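You operate a simulated robot arm through the tools that you are given. There is no shell and no other tool. Be economical: measure what you need, move in short steps, check, and stop when the job is done.

The job below is to be done with a simulated robot arm. You get a single attempt, and the scene is never put back.

## Task
Unbolt the blue bracket from the black disc and bolt the green one on.
Fine: the old one goes in the grey tray; run the nut down tight.

The check looks at the end state, three seconds after you hand in, the way a careful person would. Anything else that was tipped, shoved, dropped, spilled or broken makes it a failure.

## Robot
A 7-joint arm with a two-finger parallel gripper, fixed in place. Base frame: the origin is at the foot of the arm, x ahead of it, y to its left, z up. Readings come in m, rad, newtons and seconds.
With the tool pointing down near the work surface it reaches from about 0.34 to 0.76 m from the base axis. Its first joint turns from -2.007 to 2.007 rad. Payload 3.91 kg.
The TCP is the grasp point between the finger pads, 0.03 m short of the fingertips. In the tool frame z runs along the fingers and y along their closing line. Largest opening 0.11 m; finger width 0.02, thickness 0.01; the body of the gripper, 0.048 by 0.112 m, starts 0.055 m behind the TCP.
Orientation is that of the tool frame in the base frame, as a unit quaternion [x, y, z, w]. With the fingers straight down and closing along the base's y, the tool's x points along the base's -x, its y along +y and its z along -z.

## Interface
- The arm moves only by the tool send_rows. Its argument "moves" is a list of rows, each a list of 7 numbers: the gripper command, from -1 (shut) to 1 (fully open), values between in proportion, then the shift along the tool's x, y, z in units of 200 mm (1.0 is 200 mm), then the turn, a rotation vector about the tool's x, y, z in units of 180 degrees (1.0 is 180 degrees). In form: [[gripper, tx, ty, tz, rx, ry, rz], ...]. A call has 1 to 12 rows; each row is the pose to reach, as a shift and turn from the pose commanded when the call began, along the tool's axes at that moment. A call with a number of a shift or a turn outside -1 to 1 is refused whole. Rows are played at 5 a second. More than 0.05 m and 0.15 rad between two rows, or a gripper value outside its range, and nothing of the call is played. A pose out of reach is approached as far as the arm can. The call stops where the force on the tool passes 40 N (or 10 N more than at its start, if that is more) or the arm is blocked; 0.2 s more then pass. Each finger travels about 0.108 m/s and halts on what it meets, pressing with about 33 N; the grip force reading is that of the motor and also rises with nothing between the fingers. The clock runs only during rows and for 0.2 s after the last one: add rows that repeat a pose to give the fingers time. The reply holds the time, the measured pose of the TCP, the force on the tool along the base axes, the opening and the grip force, in the units named above and with some noise.
- Cameras (640 x 400 px; columns grow to the right, rows downward): "scene" is fixed at [0.0381, 0.505, 1.4174]; the picture's right is [-0.19, -0.98, 0.00], its down [-0.87, 0.17, -0.46] and it looks along [0.45, -0.09, -0.89] (base axes); focal length 338 px, centre (320, 200). "wrist" rides on the gripper at [-0.036, 0, -0.057] in the tool frame; the picture's right is [0.00, -1.00, 0.00], its down [0.97, 0.00, -0.24] and it looks along [0.24, 0.00, 0.97] (tool axes); focal length 218 px, centre (320, 200). There is no depth. A picture from a camera that has moved, and an enlarged one, comes with that camera's place and axes in the base frame and with its lens. The place of the scene camera against the robot may be out by one fixed shift of up to 0.018 m in any direction.
- camera(camera): a new picture of that camera. It takes no simulated time.
- slide_trunk(by): slides the trunk up (or, below 0, down) by that many m; the arm rides with it, the base frame stays. It gives what a move gives, with no picture.
- inspect(camera, box): a new picture of the part [left, top, right, bottom] of that camera's present view, enlarged. It takes no simulated time.
- close_job(): hands the job in; it is judged then, once.

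Work in short steps. Places have to be worked out from the pictures, the camera data and where the tool is seen: move nearer, look again, correct. Check each grasp and each placing, and mend what went wrong. You have 120 turns and 76 pictures in all, those below and enlarged ones among them. Open the gripper and draw the arm clear of the work before you hand the job in, unless the task says otherwise; then end with one line.

The tools are called after "Request:" as name(argument=value, ...) on one line, values as JSON. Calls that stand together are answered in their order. send_rows: Moves the arm, as the interface text tells. Its arguments: {"type":"object","properties":{"moves":{"type":"array","items":{"type":"array","items":{"type":"number"}}}},"required":["moves"]} The other tools are called the same way: slide_trunk (by) slides the trunk up or down; camera (camera) takes a picture; inspect (camera, box) takes an enlarged picture of a part of a camera's view; close_job () hands the job in.

At the start:

```text
time: 0.0
tool_pos: [0.2189, 0.3516, 1.0855]
ee_rot: [0.0, 1.0, 0.0, 0.0]
ft_force: [1.0, -0.1, -0.4]
gripper_width: 0.11
gripper_force: 0.0
trunk travel left (down, up): [-0.775, 0.215]
```

scene: 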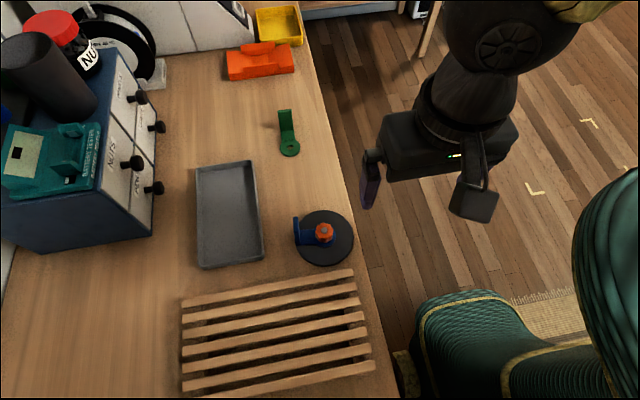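
wrist: 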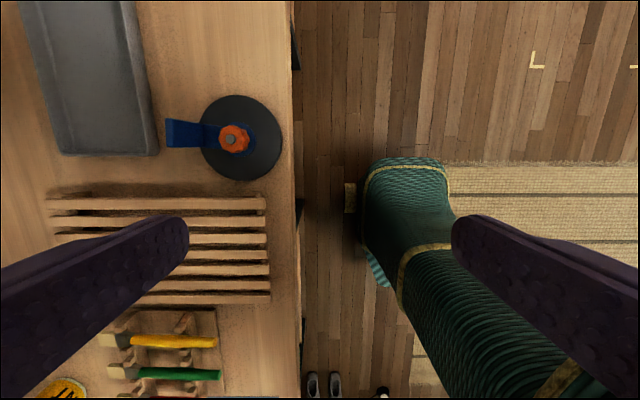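

I'll look closer at the disc with the bracket and at the green bracket.

Request:
inspect(camera="scene", box=[260, 190, 380, 280])

Request:
inspect(camera="scene", box=[240, 90, 340, 170])

Request:
inspect(camera="wrist", box=[140, 70, 300, 200])

```text
4.44 times, centred on (320, 235) of scene
camera zoom: at [0.0381, 0.505, 1.4174], right [-0.19, -0.98, 0.0], down [-0.87, 0.17, -0.46], along [0.45, -0.09, -0.89], focal length 1504 px, centre (320, 44)
```

zoom: 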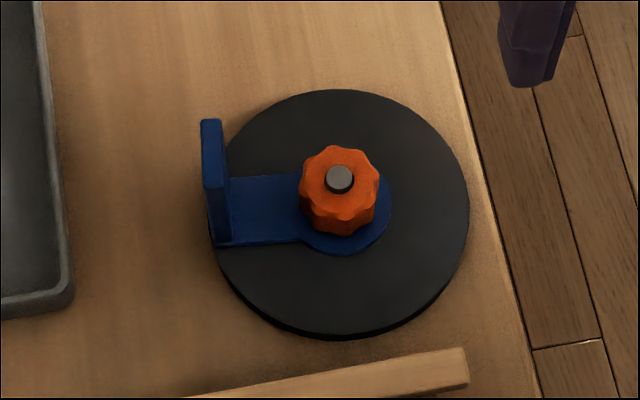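

```text
5.00 times, centred on (290, 130) of scene
camera zoom: at [0.0381, 0.505, 1.4174], right [-0.19, -0.98, 0.0], down [-0.87, 0.17, -0.46], along [0.45, -0.09, -0.89], focal length 1693 px, centre (470, 550)
```

zoom: 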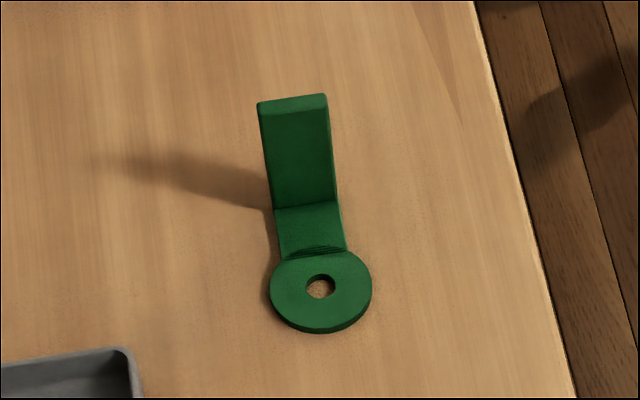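

```text
3.08 times, centred on (220, 135) of wrist
camera zoom: at [0.2546, 0.3521, 1.1423], right [0.0, -1.0, 0.0], down [-0.97, 0.0, 0.24], along [-0.24, 0.0, -0.97], focal length 672 px, centre (628, 400)
```

zoom: 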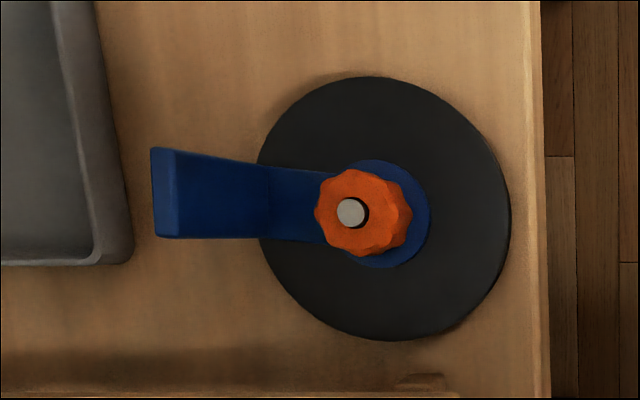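

Nut sits near (0.26, 0.445, 0.90). I move above it at a safe height and look again.

Request:
send_rows(moves=[[1, -0.11, 0.2, 0, 0, 0, 0], [1, -0.2, 0.4, 0, 0, 0, 0], [1, -0.22, 0.467, 0.1, 0, 0, 0], [1, -0.22, 0.467, 0.2, 0, 0, 0], [1, -0.22, 0.467, 0.25, 0, 0, 0]])

Request:
camera(camera="wrist")

Request:
camera(camera="scene")

```text
time: 1.2
tool_pos: [0.2649, 0.4456, 1.0345]
ee_rot: [0.0, 1.0, 0.0, 0.0]
ft_force: [0.0, -0.8, -0.5]
gripper_width: 0.11
gripper_force: 0.1
trunk travel left (down, up): [-0.775, 0.215]
```

```text
70 pictures are left
camera wrist: at [0.2992, 0.4457, 1.091], right [0.0, -1.0, 0.0], down [-0.97, 0.0, 0.24], along [-0.24, 0.0, -0.97], focal length 218 px, centre (320, 200)
```

wrist: 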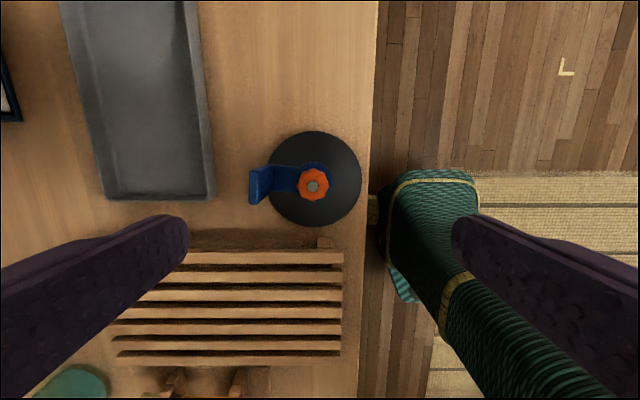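

```text
69 pictures are left
```

scene: 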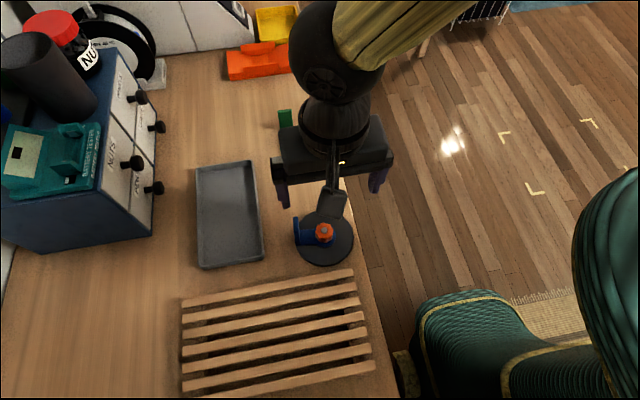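

The stud triangulates to about (0.262, 0.453, top 0.888). I centre above it, narrow the opening to 60 mm, and turn the tool 90° clockwise (seen from above) to have room for counter‑clockwise turning.

Request:
send_rows(moves=[[0.1, 0.015, 0.0385, 0.05, 0, 0, 0.045], [0.1, 0.015, 0.0385, 0.1, 0, 0, 0.09], [0.1, 0.015, 0.0385, 0.15, 0, 0, 0.135], [0.1, 0.015, 0.0385, 0.2, 0, 0, 0.18], [0.1, 0.015, 0.0385, 0.25, 0, 0, 0.225], [0.1, 0.015, 0.0385, 0.27, 0, 0, 0.27], [0.1, 0.015, 0.0385, 0.27, 0, 0, 0.315], [0.1, 0.015, 0.0385, 0.27, 0, 0, 0.36], [0.1, 0.015, 0.0385, 0.27, 0, 0, 0.405], [0.1, 0.015, 0.0385, 0.27, 0, 0, 0.45], [0.1, 0.015, 0.0385, 0.27, 0, 0, 0.475], [0.1, 0.015, 0.0385, 0.27, 0, 0, 0.5]])

Request:
camera(camera="wrist")

Request:
inspect(camera="scene", box=[240, 170, 400, 280])

```text
time: 3.8
tool_pos: [0.2612, 0.4522, 0.9808]
ee_rot: [0.708, 0.706, 0.0, 0.0]
ft_force: [0.2, -0.2, -0.2]
gripper_width: 0.0604
gripper_force: 0.1
trunk travel left (down, up): [-0.775, 0.215]
```

```text
68 pictures are left
camera wrist: at [0.2592, 0.417, 1.0381], right [-1.0, 0.0, 0.0], down [0.0, 0.97, 0.24], along [0.0, 0.24, -0.97], focal length 218 px, centre (320, 200)
```

wrist: 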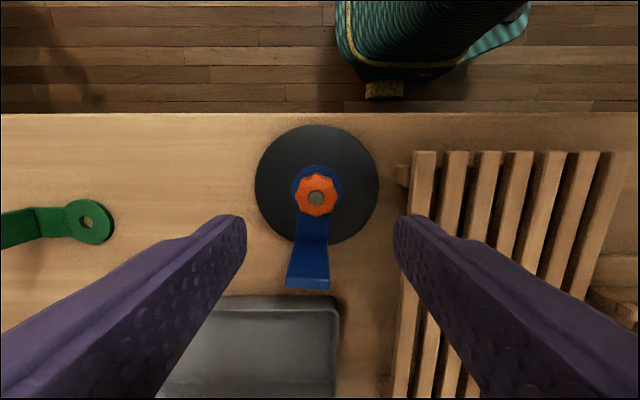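

```text
3.64 times, centred on (320, 225) of scene
camera zoom: at [0.0381, 0.505, 1.4174], right [-0.19, -0.98, 0.0], down [-0.87, 0.17, -0.46], along [0.45, -0.09, -0.89], focal length 1231 px, centre (320, 109)
```

zoom: 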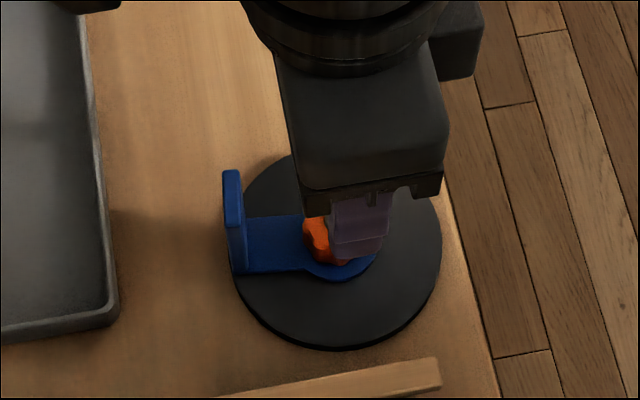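

Alignment is good. I descend to TCP z≈0.905 and check.

Request:
send_rows(moves=[[0.1, 0, 0, 0.15, 0, 0, 0], [0.1, 0, 0, 0.28, 0, 0, 0], [0.1, 0, 0, 0.38, 0, 0, 0], [0.1, 0, 0, 0.38, 0, 0, 0]])

Request:
camera(camera="wrist")

Request:
inspect(camera="scene", box=[280, 190, 370, 270])

```text
time: 4.8
tool_pos: [0.2604, 0.4527, 0.9059]
ee_rot: [0.707, 0.707, 0.0, 0.0]
ft_force: [-0.1, -0.4, 0.1]
gripper_width: 0.0604
gripper_force: 0.1
trunk travel left (down, up): [-0.775, 0.215]
```

```text
66 pictures are left
camera wrist: at [0.2591, 0.4176, 0.962], right [-1.0, 0.0, 0.0], down [0.0, 0.97, 0.24], along [0.0, 0.24, -0.97], focal length 218 px, centre (320, 200)
```

wrist: 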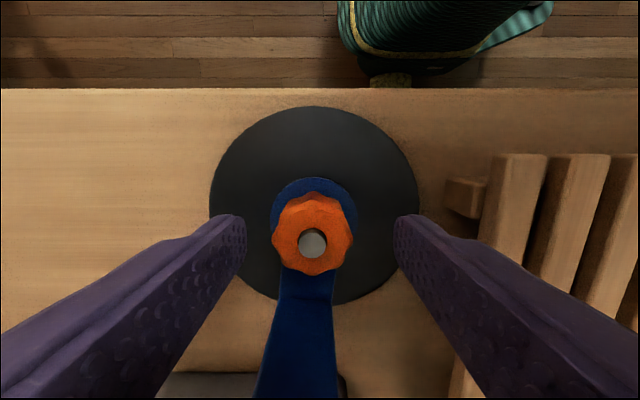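

```text
5.00 times, centred on (325, 230) of scene
camera zoom: at [0.0381, 0.505, 1.4174], right [-0.19, -0.98, 0.0], down [-0.87, 0.17, -0.46], along [0.45, -0.09, -0.89], focal length 1693 px, centre (295, 50)
```

zoom: 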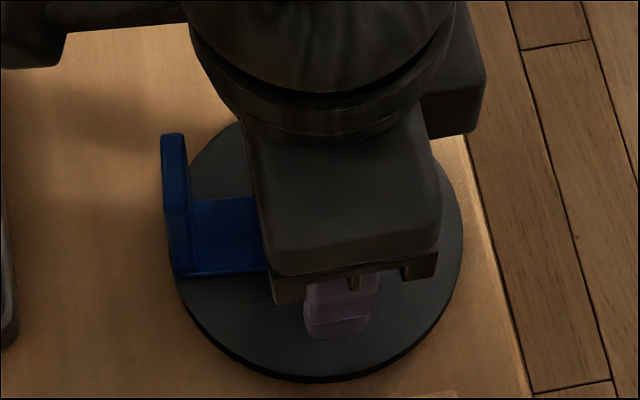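

Stud at (0.2615, 0.452). I lower another 9 mm, then close on the nut.

Request:
send_rows(moves=[[0.1, 0, 0.005, 0.02, 0, 0, 0], [0.1, 0, 0.005, 0.045, 0, 0, 0], [-0.3, 0, 0.005, 0.045, 0, 0, 0], [-1, 0, 0.005, 0.045, 0, 0, 0], [-1, 0, 0.005, 0.045, 0, 0, 0], [-1, 0, 0.005, 0.045, 0, 0, 0]])

Request:
camera(camera="wrist")

```text
time: 6.2
tool_pos: [0.2635, 0.4537, 0.8952]
ee_rot: [0.707, 0.707, 0.001, 0.001]
ft_force: [7.4, 0.1, 0.0]
gripper_width: 0.031
gripper_force: 32.9
trunk travel left (down, up): [-0.775, 0.215]
```

```text
64 pictures are left
camera wrist: at [0.2619, 0.418, 0.9528], right [-1.0, 0.0, 0.0], down [0.0, 0.97, 0.24], along [0.0, 0.24, -0.97], focal length 218 px, centre (320, 200)
```

wrist: 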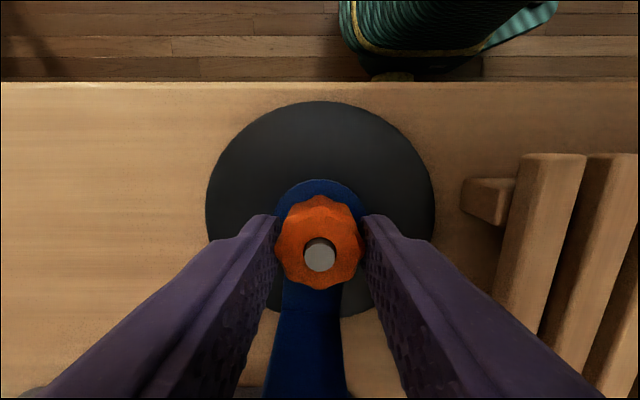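

The nut is held at 31 mm. I turn counter‑clockwise 90° first and check whether it moves.

Request:
send_rows(moves=[[-1, 0, 0.006, 0, 0, 0, -0.042], [-1, 0, 0.006, 0, 0, 0, -0.084], [-1, 0, 0.006, 0, 0, 0, -0.126], [-1, 0, 0.006, 0, 0, 0, -0.168], [-1, 0, 0.006, 0, 0, 0, -0.21], [-1, 0, 0.006, 0, 0, 0, -0.252], [-1, 0, 0.006, 0, 0, 0, -0.294], [-1, 0, 0.006, 0, 0, 0, -0.336], [-1, 0, 0.006, 0, 0, 0, -0.378], [-1, 0, 0.006, 0, 0, 0, -0.42], [-1, 0, 0.006, 0, 0, 0, -0.462], [-1, 0, 0.006, 0, 0, 0, -0.5]])

Request:
camera(camera="wrist")

Request:
inspect(camera="scene", box=[280, 190, 370, 270])

```text
time: 8.8
tool_pos: [0.2607, 0.4517, 0.8952]
ee_rot: [-0.001, 1.0, -0.001, 0.0]
ft_force: [-8.8, -0.4, 3.4]
gripper_width: 0.0313
gripper_force: 33.4
trunk travel left (down, up): [-0.775, 0.215]
```

```text
63 pictures are left
camera wrist: at [0.2966, 0.4527, 0.9532], right [0.0, -1.0, 0.0], down [-0.97, 0.0, 0.24], along [-0.24, 0.0, -0.97], focal length 218 px, centre (320, 200)
```

wrist: 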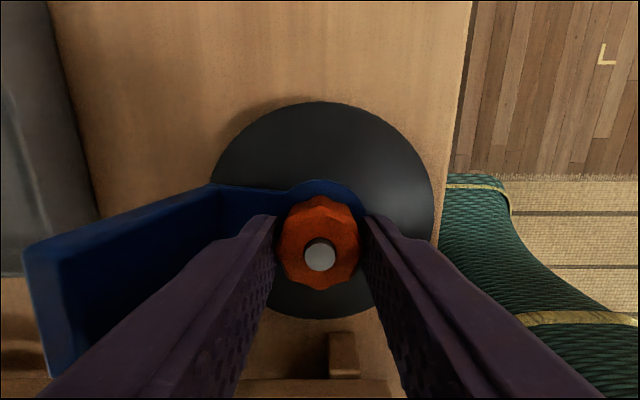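

```text
5.00 times, centred on (325, 230) of scene
camera zoom: at [0.0381, 0.505, 1.4174], right [-0.19, -0.98, 0.0], down [-0.87, 0.17, -0.46], along [0.45, -0.09, -0.89], focal length 1693 px, centre (295, 50)
```

zoom: 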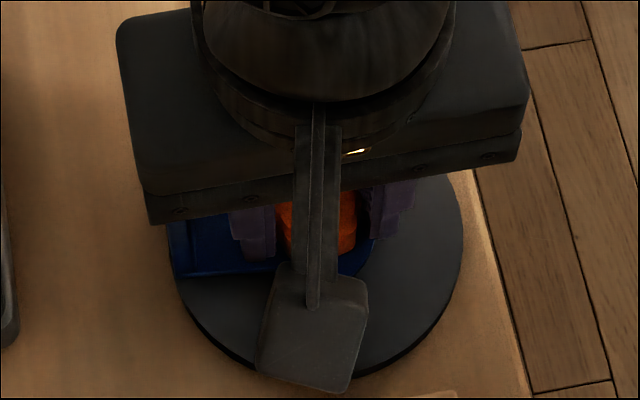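

The nut seems to turn with the fingers (upward push growing). I continue another 90° with a slight lift.

Request:
send_rows(moves=[[-1, 0, 0, 0, 0, 0, -0.042], [-1, 0, 0, -0.001, 0, 0, -0.084], [-1, 0, 0, -0.001, 0, 0, -0.126], [-1, 0, 0, -0.001, 0, 0, -0.168], [-1, 0, 0, -0.002, 0, 0, -0.21], [-1, 0, 0, -0.002, 0, 0, -0.252], [-1, 0, 0, -0.002, 0, 0, -0.294], [-1, 0, 0, -0.002, 0, 0, -0.336], [-1, 0, 0, -0.003, 0, 0, -0.378], [-1, 0, 0, -0.003, 0, 0, -0.42], [-1, 0, 0, -0.003, 0, 0, -0.462], [-1, 0, 0, -0.003, 0, 0, -0.5]])

Request:
camera(camera="wrist")

```text
time: 11.4
tool_pos: [0.2622, 0.451, 0.8976]
ee_rot: [0.708, -0.707, 0.0, 0.0]
ft_force: [1.6, -17.4, -0.1]
gripper_width: 0.0313
gripper_force: 33.0
trunk travel left (down, up): [-0.775, 0.215]
```

```text
61 pictures are left
camera wrist: at [0.2619, 0.4875, 0.9545], right [1.0, 0.0, 0.0], down [0.0, -0.97, 0.24], along [0.0, -0.24, -0.97], focal length 218 px, centre (320, 200)
```

wrist: 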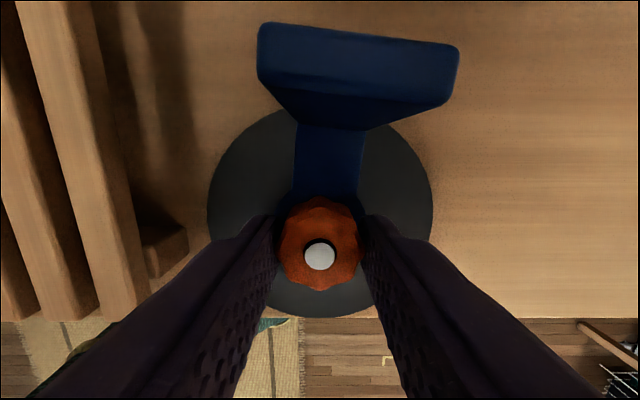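

I release and read the force, then turn back clockwise for the next stroke.

Request:
send_rows(moves=[[0.0, 0, 0, 0, 0, 0, 0], [0.0, 0, 0, 0, 0, 0, 0]])

Request:
camera(camera="wrist")

Request:
inspect(camera="scene", box=[280, 190, 370, 270])

```text
time: 12.0
tool_pos: [0.2619, 0.4527, 0.8969]
ee_rot: [-0.707, 0.707, 0.001, 0.001]
ft_force: [0.6, 0.8, -0.3]
gripper_width: 0.0552
gripper_force: 0.1
trunk travel left (down, up): [-0.775, 0.215]
```

```text
60 pictures are left
camera wrist: at [0.2612, 0.49, 0.9539], right [1.0, 0.0, 0.0], down [0.0, -0.97, 0.24], along [0.0, -0.24, -0.97], focal length 218 px, centre (320, 200)
```

wrist: 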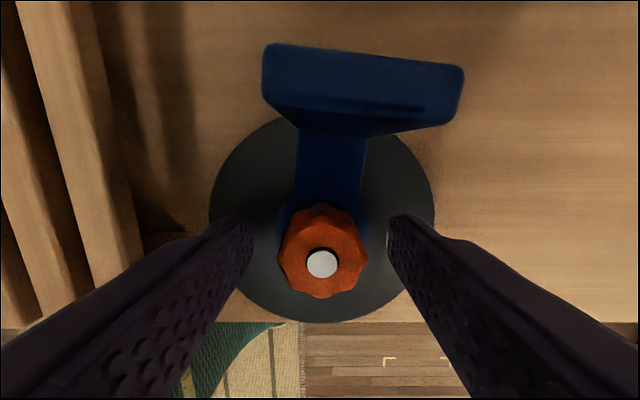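

```text
5.00 times, centred on (325, 230) of scene
camera zoom: at [0.0381, 0.505, 1.4174], right [-0.19, -0.98, 0.0], down [-0.87, 0.17, -0.46], along [0.45, -0.09, -0.89], focal length 1693 px, centre (295, 50)
```

zoom: 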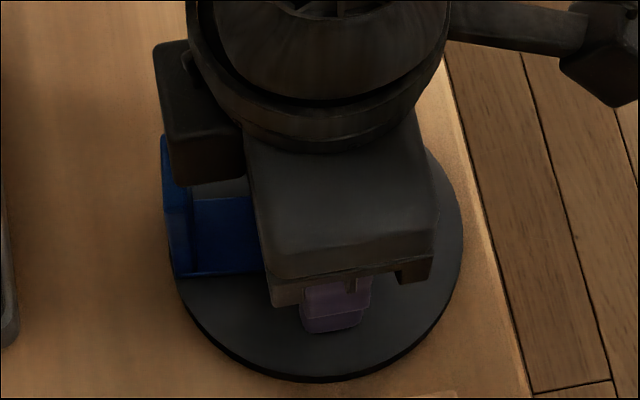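

No load when released, so the side force was only grip offset. I rotate back clockwise ~200° with the fingers open.

Request:
send_rows(moves=[[0.0, 0, 0, 0, 0, 0, 0.047], [0.0, 0, 0, 0, 0, 0, 0.094], [0.0, 0, 0, 0, 0, 0, 0.141], [0.0, 0, 0, 0, 0, 0, 0.188], [0.0, 0, 0, 0, 0, 0, 0.235], [0.0, 0, 0, 0, 0, 0, 0.282], [0.0, 0, 0, 0, 0, 0, 0.329], [0.0, 0, 0, 0, 0, 0, 0.376], [0.0, 0, 0, 0, 0, 0, 0.423], [0.0, 0, 0, 0, 0, 0, 0.47], [0.0, 0, 0, 0, 0, 0, 0.517], [0.0, 0, 0, 0, 0, 0, 0.564]])

Request:
send_rows(moves=[[0.0, 0, 0, 0, 0, 0, 0.047], [0.0, 0, 0, 0, 0, 0, 0.094], [0.0, 0, 0, 0, 0, 0, 0.141], [0.0, 0, 0, 0, 0, 0, 0.188], [0.0, 0, 0, 0, 0, 0, 0.235], [0.0, 0, 0, 0, 0, 0, 0.282], [0.0, 0, 0, 0, 0, 0, 0.329], [0.0, 0, 0, 0, 0, 0, 0.376], [0.0, 0, 0, 0, 0, 0, 0.423], [0.0, 0, 0, 0, 0, 0, 0.47], [0.0, 0, 0, 0, 0, 0, 0.517], [0.0, 0, 0, 0, 0, 0, 0.564]])

Request:
camera(camera="wrist")

```text
time: 14.6
tool_pos: [0.2613, 0.4528, 0.8959]
ee_rot: [0.101, 0.995, 0.0, 0.0]
ft_force: [-0.6, -0.4, 0.2]
gripper_width: 0.0552
gripper_force: 0.0
trunk travel left (down, up): [-0.775, 0.215]
```

```text
time: 17.2
tool_pos: [0.2637, 0.4531, 0.8968]
ee_rot: [0.835, 0.55, 0.0, -0.001]
ft_force: [0.0, -0.6, 0.1]
gripper_width: 0.0549
gripper_force: 0.1
trunk travel left (down, up): [-0.775, 0.215]
```

```text
58 pictures are left
camera wrist: at [0.2481, 0.4201, 0.9538], right [-0.92, 0.39, 0.0], down [0.38, 0.89, 0.24], along [0.1, 0.22, -0.97], focal length 218 px, centre (320, 200)
```

wrist: 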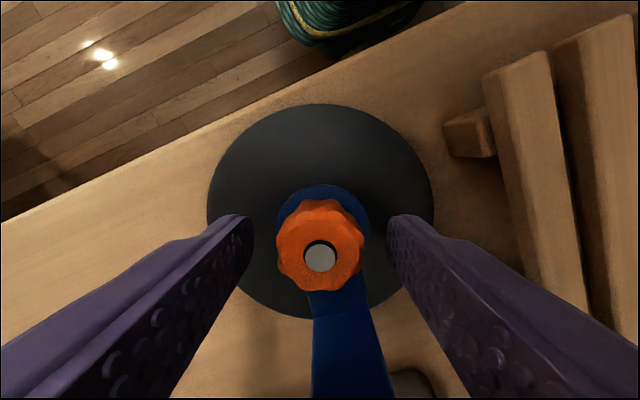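

Ready for the second stroke: grip, then counter‑clockwise ~185° over two calls.

Request:
send_rows(moves=[[-1, 0, 0, 0, 0, 0, 0], [-1, 0, 0, 0, 0, 0, 0], [-1, 0, 0, 0, 0, 0, -0.047], [-1, 0, 0, 0, 0, 0, -0.094], [-1, 0, 0, 0, 0, 0, -0.141], [-1, 0, 0, -0.001, 0, 0, -0.188], [-1, 0, 0, -0.002, 0, 0, -0.235], [-1, 0, 0, -0.002, 0, 0, -0.282], [-1, 0, 0, -0.003, 0, 0, -0.329], [-1, 0, 0, -0.003, 0, 0, -0.376], [-1, 0, 0, -0.004, 0, 0, -0.423], [-1, 0, 0, -0.004, 0, 0, -0.47]])

Request:
send_rows(moves=[[-1, 0, 0, 0, 0, 0, -0.047], [-1, 0, 0, 0, 0, 0, -0.094], [-1, 0, 0, -0.001, 0, 0, -0.141], [-1, 0, 0, -0.001, 0, 0, -0.188], [-1, 0, 0, -0.002, 0, 0, -0.235], [-1, 0, 0, -0.002, 0, 0, -0.282], [-1, 0, 0, -0.003, 0, 0, -0.329], [-1, 0, 0, -0.003, 0, 0, -0.376], [-1, 0, 0, -0.004, 0, 0, -0.423], [-1, 0, 0, -0.004, 0, 0, -0.47], [-1, 0, 0, -0.004, 0, 0, -0.517], [-1, 0, 0, -0.004, 0, 0, -0.564]])

Request:
camera(camera="wrist")

```text
time: 19.8
tool_pos: [0.2622, 0.4525, 0.8976]
ee_rot: [0.244, 0.97, 0.0, 0.0]
ft_force: [-3.0, -0.9, -0.1]
gripper_width: 0.0273
gripper_force: 33.2
trunk travel left (down, up): [-0.775, 0.215]
```

```text
time: 22.4
tool_pos: [0.2633, 0.4519, 0.8988]
ee_rot: [-0.596, 0.803, 0.0, 0.0]
ft_force: [-7.9, -13.5, -2.2]
gripper_width: 0.0272
gripper_force: 33.0
trunk travel left (down, up): [-0.775, 0.215]
```

```text
57 pictures are left
camera wrist: at [0.2721, 0.4861, 0.956], right [0.96, -0.29, 0.0], down [-0.28, -0.93, 0.24], along [-0.07, -0.23, -0.97], focal length 218 px, centre (320, 200)
```

wrist: 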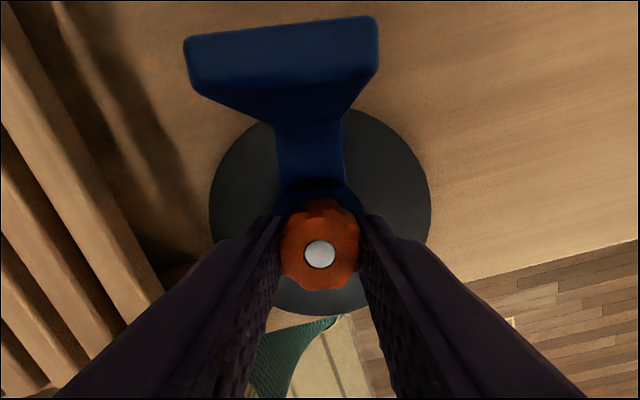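

Nut is turning (valley grip 27 mm, a gap appears under it). I try to keep turning past this orientation to learn the wrist's range.

Request:
send_rows(moves=[[-1, 0, 0, 0, 0, 0, -0.047], [-1, 0, 0, 0, 0, 0, -0.094], [-1, 0, 0, 0, 0, 0, -0.141], [-1, 0, 0, 0, 0, 0, -0.188], [-1, 0, 0, 0, 0, 0, -0.235], [-1, 0, 0, -0.001, 0, 0, -0.282], [-1, 0, 0, -0.001, 0, 0, -0.329], [-1, 0, 0, -0.001, 0, 0, -0.376], [-1, 0, 0, -0.001, 0, 0, -0.423], [-1, 0, 0, -0.001, 0, 0, -0.47], [-1, 0, 0, -0.002, 0, 0, -0.517], [-1, 0, 0, -0.002, 0, 0, -0.564]])

Request:
camera(camera="wrist")

```text
time: 25.0
tool_pos: [0.2636, 0.4529, 0.899]
ee_rot: [0.999, -0.046, 0.0, -0.001]
ft_force: [7.5, -8.8, 1.2]
gripper_width: 0.0272
gripper_force: 33.4
trunk travel left (down, up): [-0.775, 0.215]
```

```text
56 pictures are left
camera wrist: at [0.2269, 0.4557, 0.9561], right [0.09, 1.0, 0.0], down [0.97, -0.09, 0.24], along [0.24, -0.02, -0.97], focal length 218 px, centre (320, 200)
```

wrist: 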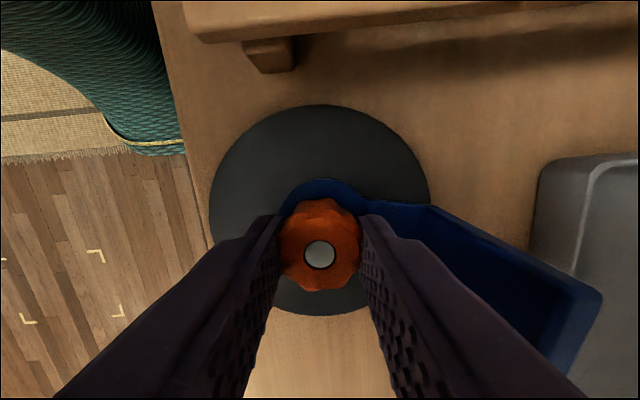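

It keeps going; I try one more stroke in the same direction.

Request:
send_rows(moves=[[-1, 0, 0, 0, 0, 0, -0.047], [-1, 0, 0, 0, 0, 0, -0.094], [-1, 0, 0, 0, 0, 0, -0.141], [-1, 0, 0, -0.001, 0, 0, -0.188], [-1, 0, 0, -0.001, 0, 0, -0.235], [-1, 0, 0, -0.001, 0, 0, -0.282], [-1, 0, 0, -0.002, 0, 0, -0.329], [-1, 0, 0, -0.002, 0, 0, -0.376], [-1, 0, 0, -0.002, 0, 0, -0.423], [-1, 0, 0, -0.002, 0, 0, -0.47], [-1, 0, 0, -0.002, 0, 0, -0.517], [-1, 0, 0, -0.002, 0, 0, -0.564]])

Request:
camera(camera="wrist")

```text
time: 27.6
tool_pos: [0.2626, 0.4536, 0.8988]
ee_rot: [0.667, 0.745, -0.001, -0.001]
ft_force: [-0.4, -0.5, 0.4]
gripper_width: 0.0271
gripper_force: 33.3
trunk travel left (down, up): [-0.775, 0.215]
```

```text
55 pictures are left
camera wrist: at [0.2656, 0.4173, 0.9564], right [-0.99, -0.11, 0.0], down [-0.1, 0.97, 0.24], along [-0.03, 0.24, -0.97], focal length 218 px, centre (320, 200)
```

wrist: 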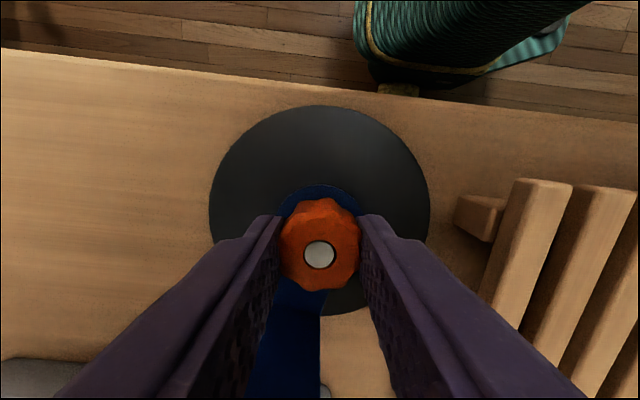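

Side and vertical forces have vanished—maybe the nut is free. I try a gentle 6 mm lift.

Request:
send_rows(moves=[[-1, 0, 0, -0.01, 0, 0, 0], [-1, 0, 0, -0.02, 0, 0, 0], [-1, 0, 0, -0.03, 0, 0, 0]])

Request:
inspect(camera="wrist", box=[220, 150, 420, 300])

```text
time: 28.4
tool_pos: [0.2635, 0.4527, 0.9058]
ee_rot: [0.669, 0.744, 0.0, 0.0]
ft_force: [0.0, 0.1, -0.1]
gripper_width: 0.0269
gripper_force: 33.0
trunk travel left (down, up): [-0.775, 0.215]
```

```text
2.67 times, centred on (320, 225) of wrist
camera zoom: at [0.2663, 0.4169, 0.9626], right [-0.99, -0.11, 0.0], down [-0.1, 0.97, 0.24], along [-0.03, 0.24, -0.97], focal length 582 px, centre (320, 133)
```

zoom: 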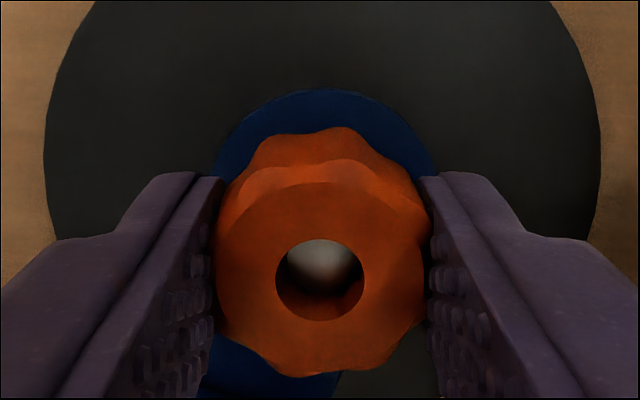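

The nut is off the stud. I lift it over the disc and carry it to clear bench at about (0.36, 0.46).

Request:
send_rows(moves=[[-1, 0, 0, -0.1, 0, 0, 0], [-1, 0, 0, -0.2, 0, 0, 0], [-1, -0.005, 0.15, -0.2, 0, 0, 0], [-1, -0.01, 0.3, -0.2, 0, 0, 0], [-1, -0.016, 0.45, -0.2, 0, 0, 0], [-1, -0.016, 0.486, -0.2, 0, 0, 0], [-1, -0.016, 0.486, -0.1, 0, 0, 0], [-1, -0.016, 0.486, 0.0, 0, 0, 0], [-1, -0.016, 0.486, 0.05, 0, 0, 0], [-1, -0.016, 0.486, 0.05, 0, 0, 0]])

Request:
camera(camera="wrist")

Request:
camera(camera="scene")

```text
time: 30.6
tool_pos: [0.3597, 0.4606, 0.8947]
ee_rot: [0.668, 0.744, 0.0, 0.001]
ft_force: [-0.6, 0.3, 0.5]
gripper_width: 0.0273
gripper_force: 33.3
trunk travel left (down, up): [-0.775, 0.215]
```

```text
53 pictures are left
camera wrist: at [0.3627, 0.4251, 0.9525], right [-0.99, -0.11, 0.0], down [-0.1, 0.97, 0.24], along [-0.03, 0.24, -0.97], focal length 218 px, centre (320, 200)
```

wrist: 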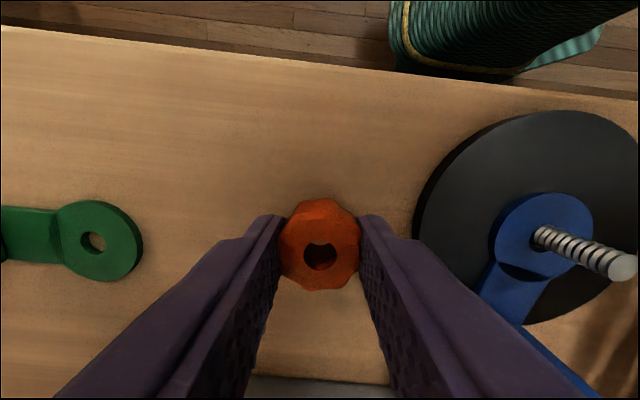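

```text
52 pictures are left
```

scene: 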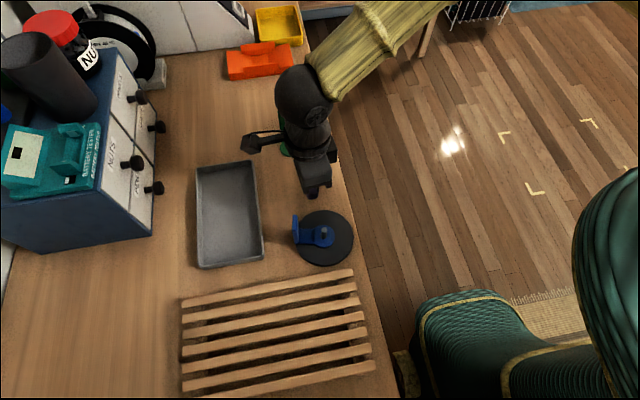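

I lower the nut in small steps towards the bench.

Request:
send_rows(moves=[[-1, 0, 0, 0.02, 0, 0, 0], [-1, 0, 0, 0.03, 0, 0, 0], [-1, 0, 0, 0.04, 0, 0, 0], [-1, 0, 0, 0.05, 0, 0, 0], [-1, 0, 0, 0.055, 0, 0, 0], [-1, 0, 0, 0.055, 0, 0, 0]])

Request:
inspect(camera="wrist", box=[220, 150, 420, 300])

```text
time: 32.0
tool_pos: [0.3602, 0.4589, 0.8832]
ee_rot: [0.669, 0.743, 0.0, 0.0]
ft_force: [0.9, -0.8, -0.5]
gripper_width: 0.027
gripper_force: 32.8
trunk travel left (down, up): [-0.775, 0.215]
```

```text
2.67 times, centred on (320, 225) of wrist
camera zoom: at [0.3629, 0.4247, 0.9413], right [-0.99, -0.11, 0.0], down [-0.1, 0.97, 0.24], along [-0.03, 0.24, -0.97], focal length 582 px, centre (320, 133)
```

zoom: 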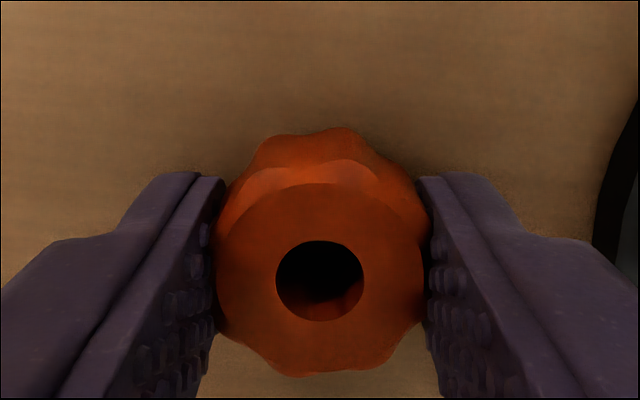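

No contact yet; 1 mm steps further.

Request:
send_rows(moves=[[-1, 0, 0, 0.005, 0, 0, 0], [-1, 0, 0, 0.01, 0, 0, 0], [-1, 0, 0, 0.014, 0, 0, 0], [-1, 0, 0, 0.014, 0, 0, 0]])

```text
time: 33.0
tool_pos: [0.359, 0.4606, 0.8818]
ee_rot: [0.669, 0.744, 0.0, -0.001]
ft_force: [-0.6, 0.6, 0.4]
gripper_width: 0.0269
gripper_force: 32.6
trunk travel left (down, up): [-0.775, 0.215]
```

Still barely any force; a little more.

Request:
send_rows(moves=[[-1, 0, 0, 0.005, 0, 0, 0], [-1, 0, 0, 0.01, 0, 0, 0], [-1, 0, 0, 0.01, 0, 0, 0]])

```text
time: 33.8
tool_pos: [0.3598, 0.4595, 0.8806]
ee_rot: [0.668, 0.744, 0.001, 0.0]
ft_force: [3.3, -2.0, 12.9]
gripper_width: 0.0272
gripper_force: 32.9
trunk travel left (down, up): [-0.775, 0.215]
```

Contact (13 N). I open and lift away.

Request:
send_rows(moves=[[-1, 0, 0, -0.005, 0, 0, 0], [0.0, 0, 0, -0.005, 0, 0, 0], [0.0, 0, 0, -0.005, 0, 0, 0], [0.0, 0, 0, -0.1, 0, 0, 0], [0.0, 0, 0, -0.3, 0, 0, 0], [0.0, 0, 0, -0.5, 0, 0, 0], [0.0, 0, 0, -0.6, 0, 0, 0]])

Request:
camera(camera="wrist")

```text
time: 35.4
tool_pos: [0.3591, 0.46, 0.9993]
ee_rot: [0.668, 0.744, 0.0, 0.0]
ft_force: [-0.2, 1.0, 0.7]
gripper_width: 0.055
gripper_force: 0.1
trunk travel left (down, up): [-0.775, 0.215]
```

```text
50 pictures are left
camera wrist: at [0.3619, 0.4242, 1.0574], right [-0.99, -0.11, 0.0], down [-0.1, 0.97, 0.24], along [-0.03, 0.24, -0.97], focal length 218 px, centre (320, 200)
```

wrist: 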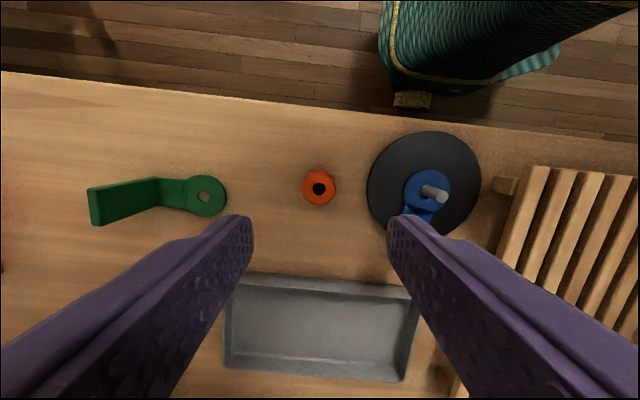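

Nut stands upright on the bench. I move above the blue bracket's upright, turning the tool so the fingers close along y.

Request:
send_rows(moves=[[0, 0.02, -0.04, 0, 0, 0, 0.0445], [0, 0.04, -0.08, 0, 0, 0, 0.089], [0, 0.06, -0.12, 0, 0, 0, 0.1335], [0, 0.08, -0.16, 0, 0, 0, 0.178], [0, 0.1, -0.2, 0, 0, 0, 0.2225], [0, 0.12, -0.24, 0, 0, 0, 0.267], [0, 0.14, -0.28, 0, 0, 0, 0.3115], [0, 0.17, -0.32, 0, 0, 0, 0.356], [0, 0.2, -0.36, 0, 0, 0, 0.4005], [0, 0.22, -0.4, 0, 0, 0, 0.445], [0, 0.24, -0.44, 0, 0, 0, 0.4895], [0, 0.251, -0.461, 0, 0, 0, 0.534]])

Request:
camera(camera="wrist")

Request:
inspect(camera="scene", box=[260, 170, 380, 280])

```text
time: 38.0
tool_pos: [0.2615, 0.4986, 0.9999]
ee_rot: [1.0, -0.002, 0.0, 0.0]
ft_force: [-0.3, 0.1, 0.6]
gripper_width: 0.0549
gripper_force: 0.0
trunk travel left (down, up): [-0.775, 0.215]
```

```text
49 pictures are left
camera wrist: at [0.2246, 0.5004, 1.056], right [0.0, 1.0, 0.0], down [0.97, 0.0, 0.24], along [0.24, 0.0, -0.97], focal length 218 px, centre (320, 200)
```

wrist: 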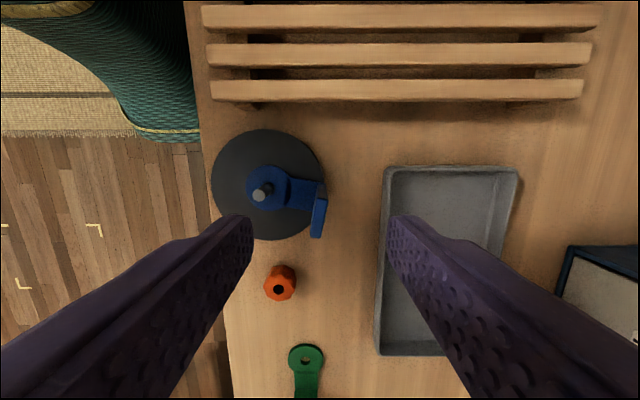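

```text
3.64 times, centred on (320, 225) of scene
camera zoom: at [0.0381, 0.505, 1.4174], right [-0.19, -0.98, 0.0], down [-0.87, 0.17, -0.46], along [0.45, -0.09, -0.89], focal length 1231 px, centre (320, 109)
```

zoom: 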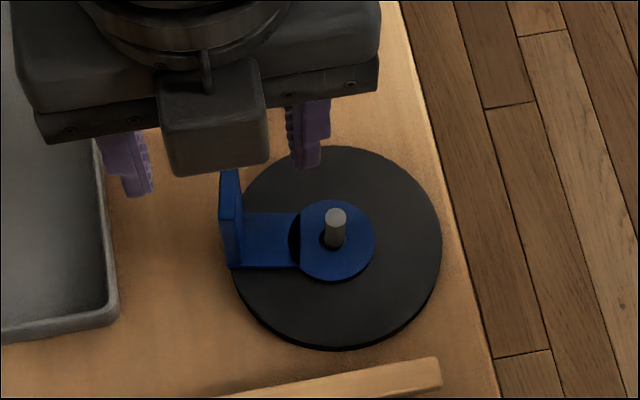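

I zoom to measure the upright's position and angle.

Request:
inspect(camera="wrist", box=[200, 120, 350, 245])

```text
3.20 times, centred on (275, 182) of wrist
camera zoom: at [0.2246, 0.5004, 1.056], right [0.0, 1.0, 0.0], down [0.97, 0.0, 0.24], along [0.24, 0.0, -0.97], focal length 698 px, centre (464, 256)
```

zoom: 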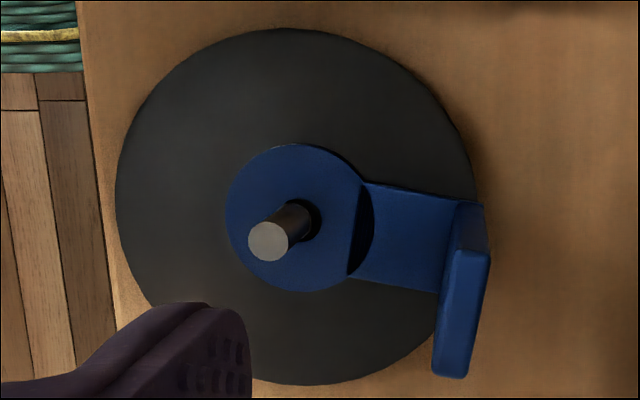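

The arm points ~9.7° off +y toward +x; upright centre ≈ (0.271, 0.500). I rotate to match, descend and grip the upright.

Request:
send_rows(moves=[[-0.18, 0.02, -0.005, 0, 0, 0, 0.03], [-0.18, 0.0475, -0.005, 0.0, 0, 0, 0.054], [-0.18, 0.0475, -0.005, 0.15, 0, 0, 0.054], [-0.18, 0.0475, -0.005, 0.3, 0, 0, 0.054], [-0.18, 0.0475, -0.005, 0.3, 0, 0, 0.054]])

Request:
camera(camera="wrist")

```text
time: 39.2
tool_pos: [0.2729, 0.5003, 0.9411]
ee_rot: [0.996, -0.085, -0.001, 0.0]
ft_force: [-1.0, -0.4, -0.5]
gripper_width: 0.045
gripper_force: 0.1
trunk travel left (down, up): [-0.775, 0.215]
```

```text
46 pictures are left
camera wrist: at [0.2356, 0.5066, 0.9978], right [0.17, 0.99, 0.0], down [0.96, -0.16, 0.24], along [0.24, -0.04, -0.97], focal length 218 px, centre (320, 200)
```

wrist: 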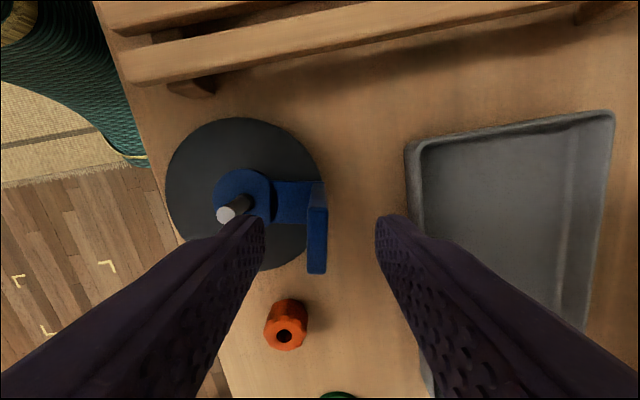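

Well aligned. Descend and close on the upright.

Request:
send_rows(moves=[[-0.18, 0, 0, 0.1, 0, 0, 0], [-0.18, 0, 0, 0.18, 0, 0, 0], [-0.18, 0, 0, 0.18, 0, 0, 0], [-1, 0, 0, 0.18, 0, 0, 0], [-1, 0, 0, 0.18, 0, 0, 0], [-1, 0, 0, 0.18, 0, 0, 0]])

Request:
camera(camera="wrist")

```text
time: 40.6
tool_pos: [0.2728, 0.4996, 0.9024]
ee_rot: [0.996, -0.085, 0.0, 0.001]
ft_force: [-0.4, -6.7, -0.8]
gripper_width: 0.0075
gripper_force: 33.1
trunk travel left (down, up): [-0.775, 0.215]
```

```text
45 pictures are left
camera wrist: at [0.2355, 0.5058, 0.9597], right [0.17, 0.99, 0.0], down [0.96, -0.16, 0.24], along [0.24, -0.04, -0.97], focal length 218 px, centre (320, 200)
```

wrist: 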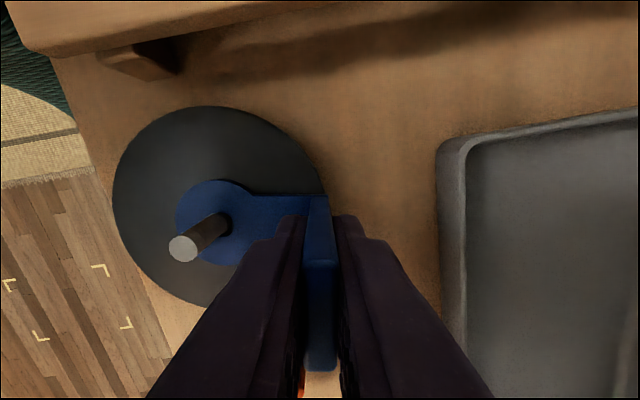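

Gripped (7.5 mm). I ease the side load and lift slowly.

Request:
send_rows(moves=[[-1, 0, 0.004, 0, 0, 0, 0], [-1, 0, 0.004, -0.02, 0, 0, 0], [-1, 0, 0.004, -0.04, 0, 0, 0], [-1, 0, 0.004, -0.06, 0, 0, 0], [-1, 0, 0.004, -0.08, 0, 0, 0], [-1, 0, 0.004, -0.11, 0, 0, 0], [-1, 0, 0.004, -0.15, 0, 0, 0], [-1, 0, 0.004, -0.2, 0, 0, 0], [-1, 0, 0.004, -0.25, 0, 0, 0], [-1, 0, 0.004, -0.3, 0, 0, 0], [-1, 0, 0.004, -0.4, 0, 0, 0]])

Request:
camera(camera="wrist")

Request:
inspect(camera="scene", box=[180, 130, 380, 280])

```text
time: 43.0
tool_pos: [0.2708, 0.5002, 0.982]
ee_rot: [0.996, -0.085, 0.0, 0.0]
ft_force: [0.6, -0.1, -1.1]
gripper_width: 0.0075
gripper_force: 32.7
trunk travel left (down, up): [-0.775, 0.215]
```

```text
44 pictures are left
camera wrist: at [0.235, 0.5069, 1.0397], right [0.17, 0.99, 0.0], down [0.96, -0.16, 0.24], along [0.24, -0.04, -0.97], focal length 218 px, centre (320, 200)
```

wrist: 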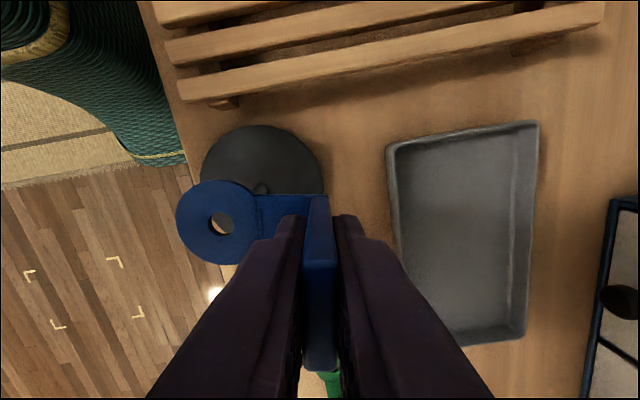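

```text
2.67 times, centred on (280, 205) of scene
camera zoom: at [0.0381, 0.505, 1.4174], right [-0.19, -0.98, 0.0], down [-0.87, 0.17, -0.46], along [0.45, -0.09, -0.89], focal length 903 px, centre (427, 187)
```

zoom: 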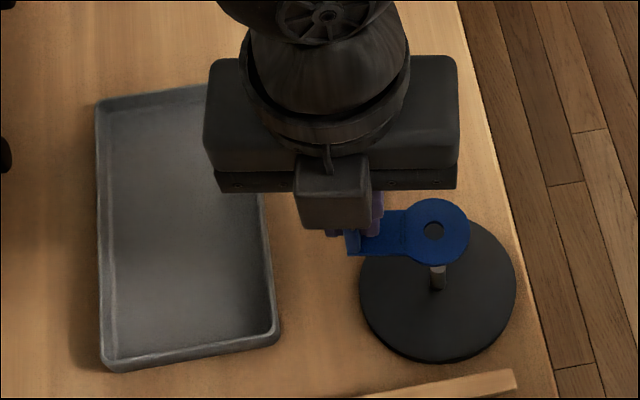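

Bracket is free of the stud. Tray spans about x 0.245–0.45, y 0.56–0.67; I carry the bracket over, turning it ~80° so that it lies along the tray.

Request:
send_rows(moves=[[-1, 0.04, -0.06, -0.05, 0, 0, 0.04], [-1, 0.08, -0.12, -0.05, 0, 0, 0.08], [-1, 0.12, -0.18, -0.05, 0, 0, 0.12], [-1, 0.16, -0.24, -0.05, 0, 0, 0.16], [-1, 0.2, -0.3, -0.05, 0, 0, 0.2], [-1, 0.24, -0.36, -0.05, 0, 0, 0.24], [-1, 0.28, -0.42, -0.05, 0, 0, 0.28], [-1, 0.32, -0.48, -0.05, 0, 0, 0.32], [-1, 0.36, -0.54, -0.05, 0, 0, 0.36], [-1, 0.4, -0.6, -0.05, 0, 0, 0.4], [-1, 0.43, -0.657, -0.05, 0, 0, 0.446], [-1, 0.43, -0.657, -0.05, 0, 0, 0.446]])

Request:
camera(camera="wrist")

Request:
camera(camera="scene")

```text
time: 45.6
tool_pos: [0.3797, 0.6145, 0.9932]
ee_rot: [-0.706, 0.708, 0.0, 0.001]
ft_force: [0.1, -0.5, 0.2]
gripper_width: 0.0075
gripper_force: 33.5
trunk travel left (down, up): [-0.775, 0.215]
```

```text
42 pictures are left
camera wrist: at [0.3787, 0.6519, 1.0505], right [1.0, 0.0, 0.0], down [0.0, -0.97, 0.24], along [0.0, -0.24, -0.97], focal length 218 px, centre (320, 200)
```

wrist: 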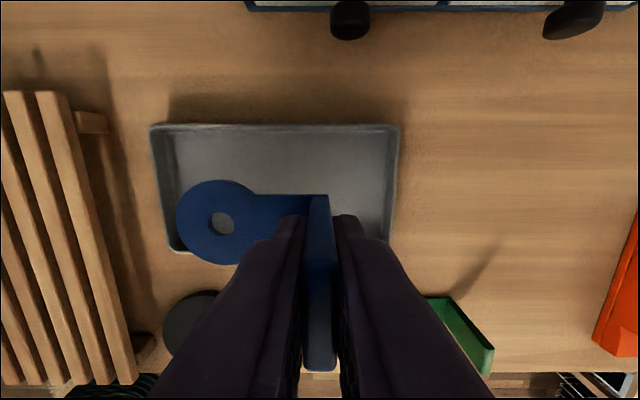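

```text
41 pictures are left
```

scene: 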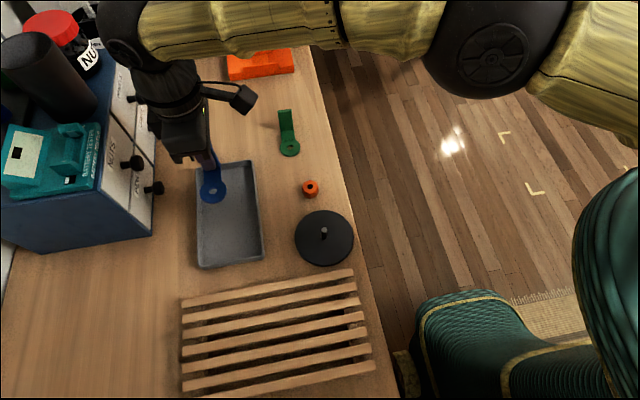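

Position over the tray is good. I descend in steps until contact.

Request:
send_rows(moves=[[-1, 0, 0, 0.15, 0, 0, 0], [-1, 0, 0, 0.3, 0, 0, 0], [-1, 0, 0, 0.4, 0, 0, 0], [-1, 0, 0, 0.43, 0, 0, 0], [-1, 0, 0, 0.43, 0, 0, 0]])

Request:
send_rows(moves=[[-1, 0, 0, 0.01, 0, 0, 0], [-1, 0, 0, 0.02, 0, 0, 0], [-1, 0, 0, 0.03, 0, 0, 0], [-1, 0, 0, 0.03, 0, 0, 0]])

```text
time: 46.8
tool_pos: [0.3803, 0.6153, 0.9065]
ee_rot: [0.708, -0.707, 0.0, 0.0]
ft_force: [0.9, 0.3, -1.5]
gripper_width: 0.0075
gripper_force: 33.1
trunk travel left (down, up): [-0.775, 0.215]
```

```text
time: 47.8
tool_pos: [0.3798, 0.6159, 0.9002]
ee_rot: [0.708, -0.706, 0.0, 0.0]
ft_force: [0.5, -1.3, -0.9]
gripper_width: 0.0075
gripper_force: 33.2
trunk travel left (down, up): [-0.775, 0.215]
```

No contact yet at TCP 0.900; continue down in 1 mm steps.

Request:
send_rows(moves=[[-1, 0, 0, 0.005, 0, 0, 0], [-1, 0, 0, 0.01, 0, 0, 0], [-1, 0, 0, 0.015, 0, 0, 0], [-1, 0, 0, 0.02, 0, 0, 0], [-1, 0, 0, 0.02, 0, 0, 0]])

Request:
inspect(camera="scene", box=[180, 140, 280, 220])

```text
time: 49.0
tool_pos: [0.3787, 0.6155, 0.8969]
ee_rot: [-0.707, 0.707, 0.0, 0.001]
ft_force: [-0.4, -1.1, -0.8]
gripper_width: 0.0076
gripper_force: 32.9
trunk travel left (down, up): [-0.775, 0.215]
```

```text
5.00 times, centred on (230, 180) of scene
camera zoom: at [0.0381, 0.505, 1.4174], right [-0.19, -0.98, 0.0], down [-0.87, 0.17, -0.46], along [0.45, -0.09, -0.89], focal length 1693 px, centre (770, 300)
```

zoom: 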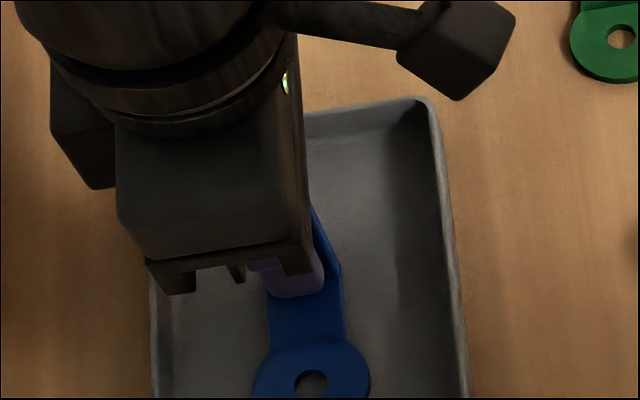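

Continue lowering.

Request:
send_rows(moves=[[-1, 0, 0, 0.005, 0, 0, 0], [-1, 0, 0, 0.01, 0, 0, 0], [-1, 0, 0, 0.015, 0, 0, 0], [-1, 0, 0, 0.015, 0, 0, 0]])

Request:
send_rows(moves=[[-1, 0, 0, 0.005, 0, 0, 0], [-1, 0, 0, 0.01, 0, 0, 0], [-1, 0, 0, 0.01, 0, 0, 0]])

```text
time: 50.0
tool_pos: [0.3794, 0.615, 0.8973]
ee_rot: [-0.707, 0.707, 0.001, 0.002]
ft_force: [2.3, 0.9, 16.8]
gripper_width: 0.0075
gripper_force: 32.6
trunk travel left (down, up): [-0.775, 0.215]
```

```text
time: 50.8
tool_pos: [0.3799, 0.6148, 0.8955]
ee_rot: [0.707, -0.707, -0.001, -0.004]
ft_force: [4.9, 6.3, 28.2]
gripper_width: 0.0075
gripper_force: 33.4
trunk travel left (down, up): [-0.775, 0.215]
```

Contact with the tray floor at TCP ≈ 0.896. I relax, open and lift straight up.

Request:
send_rows(moves=[[-1, 0, 0, -0.011, 0, 0, 0], [-0.3, 0, 0, -0.011, 0, 0, 0], [-0.3, 0, 0, -0.011, 0, 0, 0], [-0.3, 0, 0, -0.1, 0, 0, 0], [-0.3, 0, 0, -0.3, 0, 0, 0], [-0.3, 0, 0, -0.5, 0, 0, 0], [-0.3, 0, 0, -0.5, 0, 0, 0]])

Request:
camera(camera="wrist")

```text
time: 52.4
tool_pos: [0.3788, 0.6137, 0.9891]
ee_rot: [0.707, -0.707, -0.001, 0.0]
ft_force: [-0.1, 0.1, 0.0]
gripper_width: 0.0388
gripper_force: 0.0
trunk travel left (down, up): [-0.775, 0.215]
```

```text
39 pictures are left
camera wrist: at [0.3783, 0.6502, 1.0475], right [1.0, 0.0, 0.0], down [0.0, -0.97, 0.24], along [0.0, -0.24, -0.97], focal length 218 px, centre (320, 200)
```

wrist: 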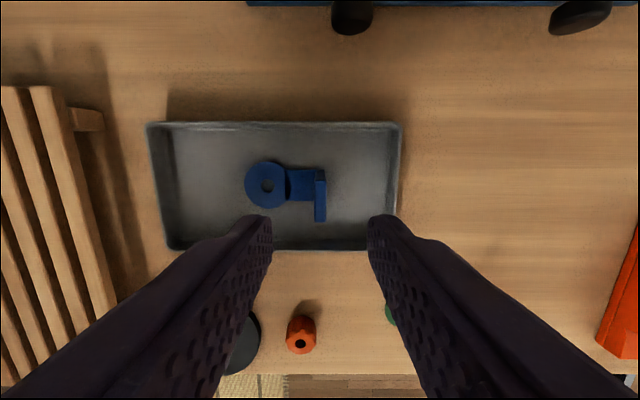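

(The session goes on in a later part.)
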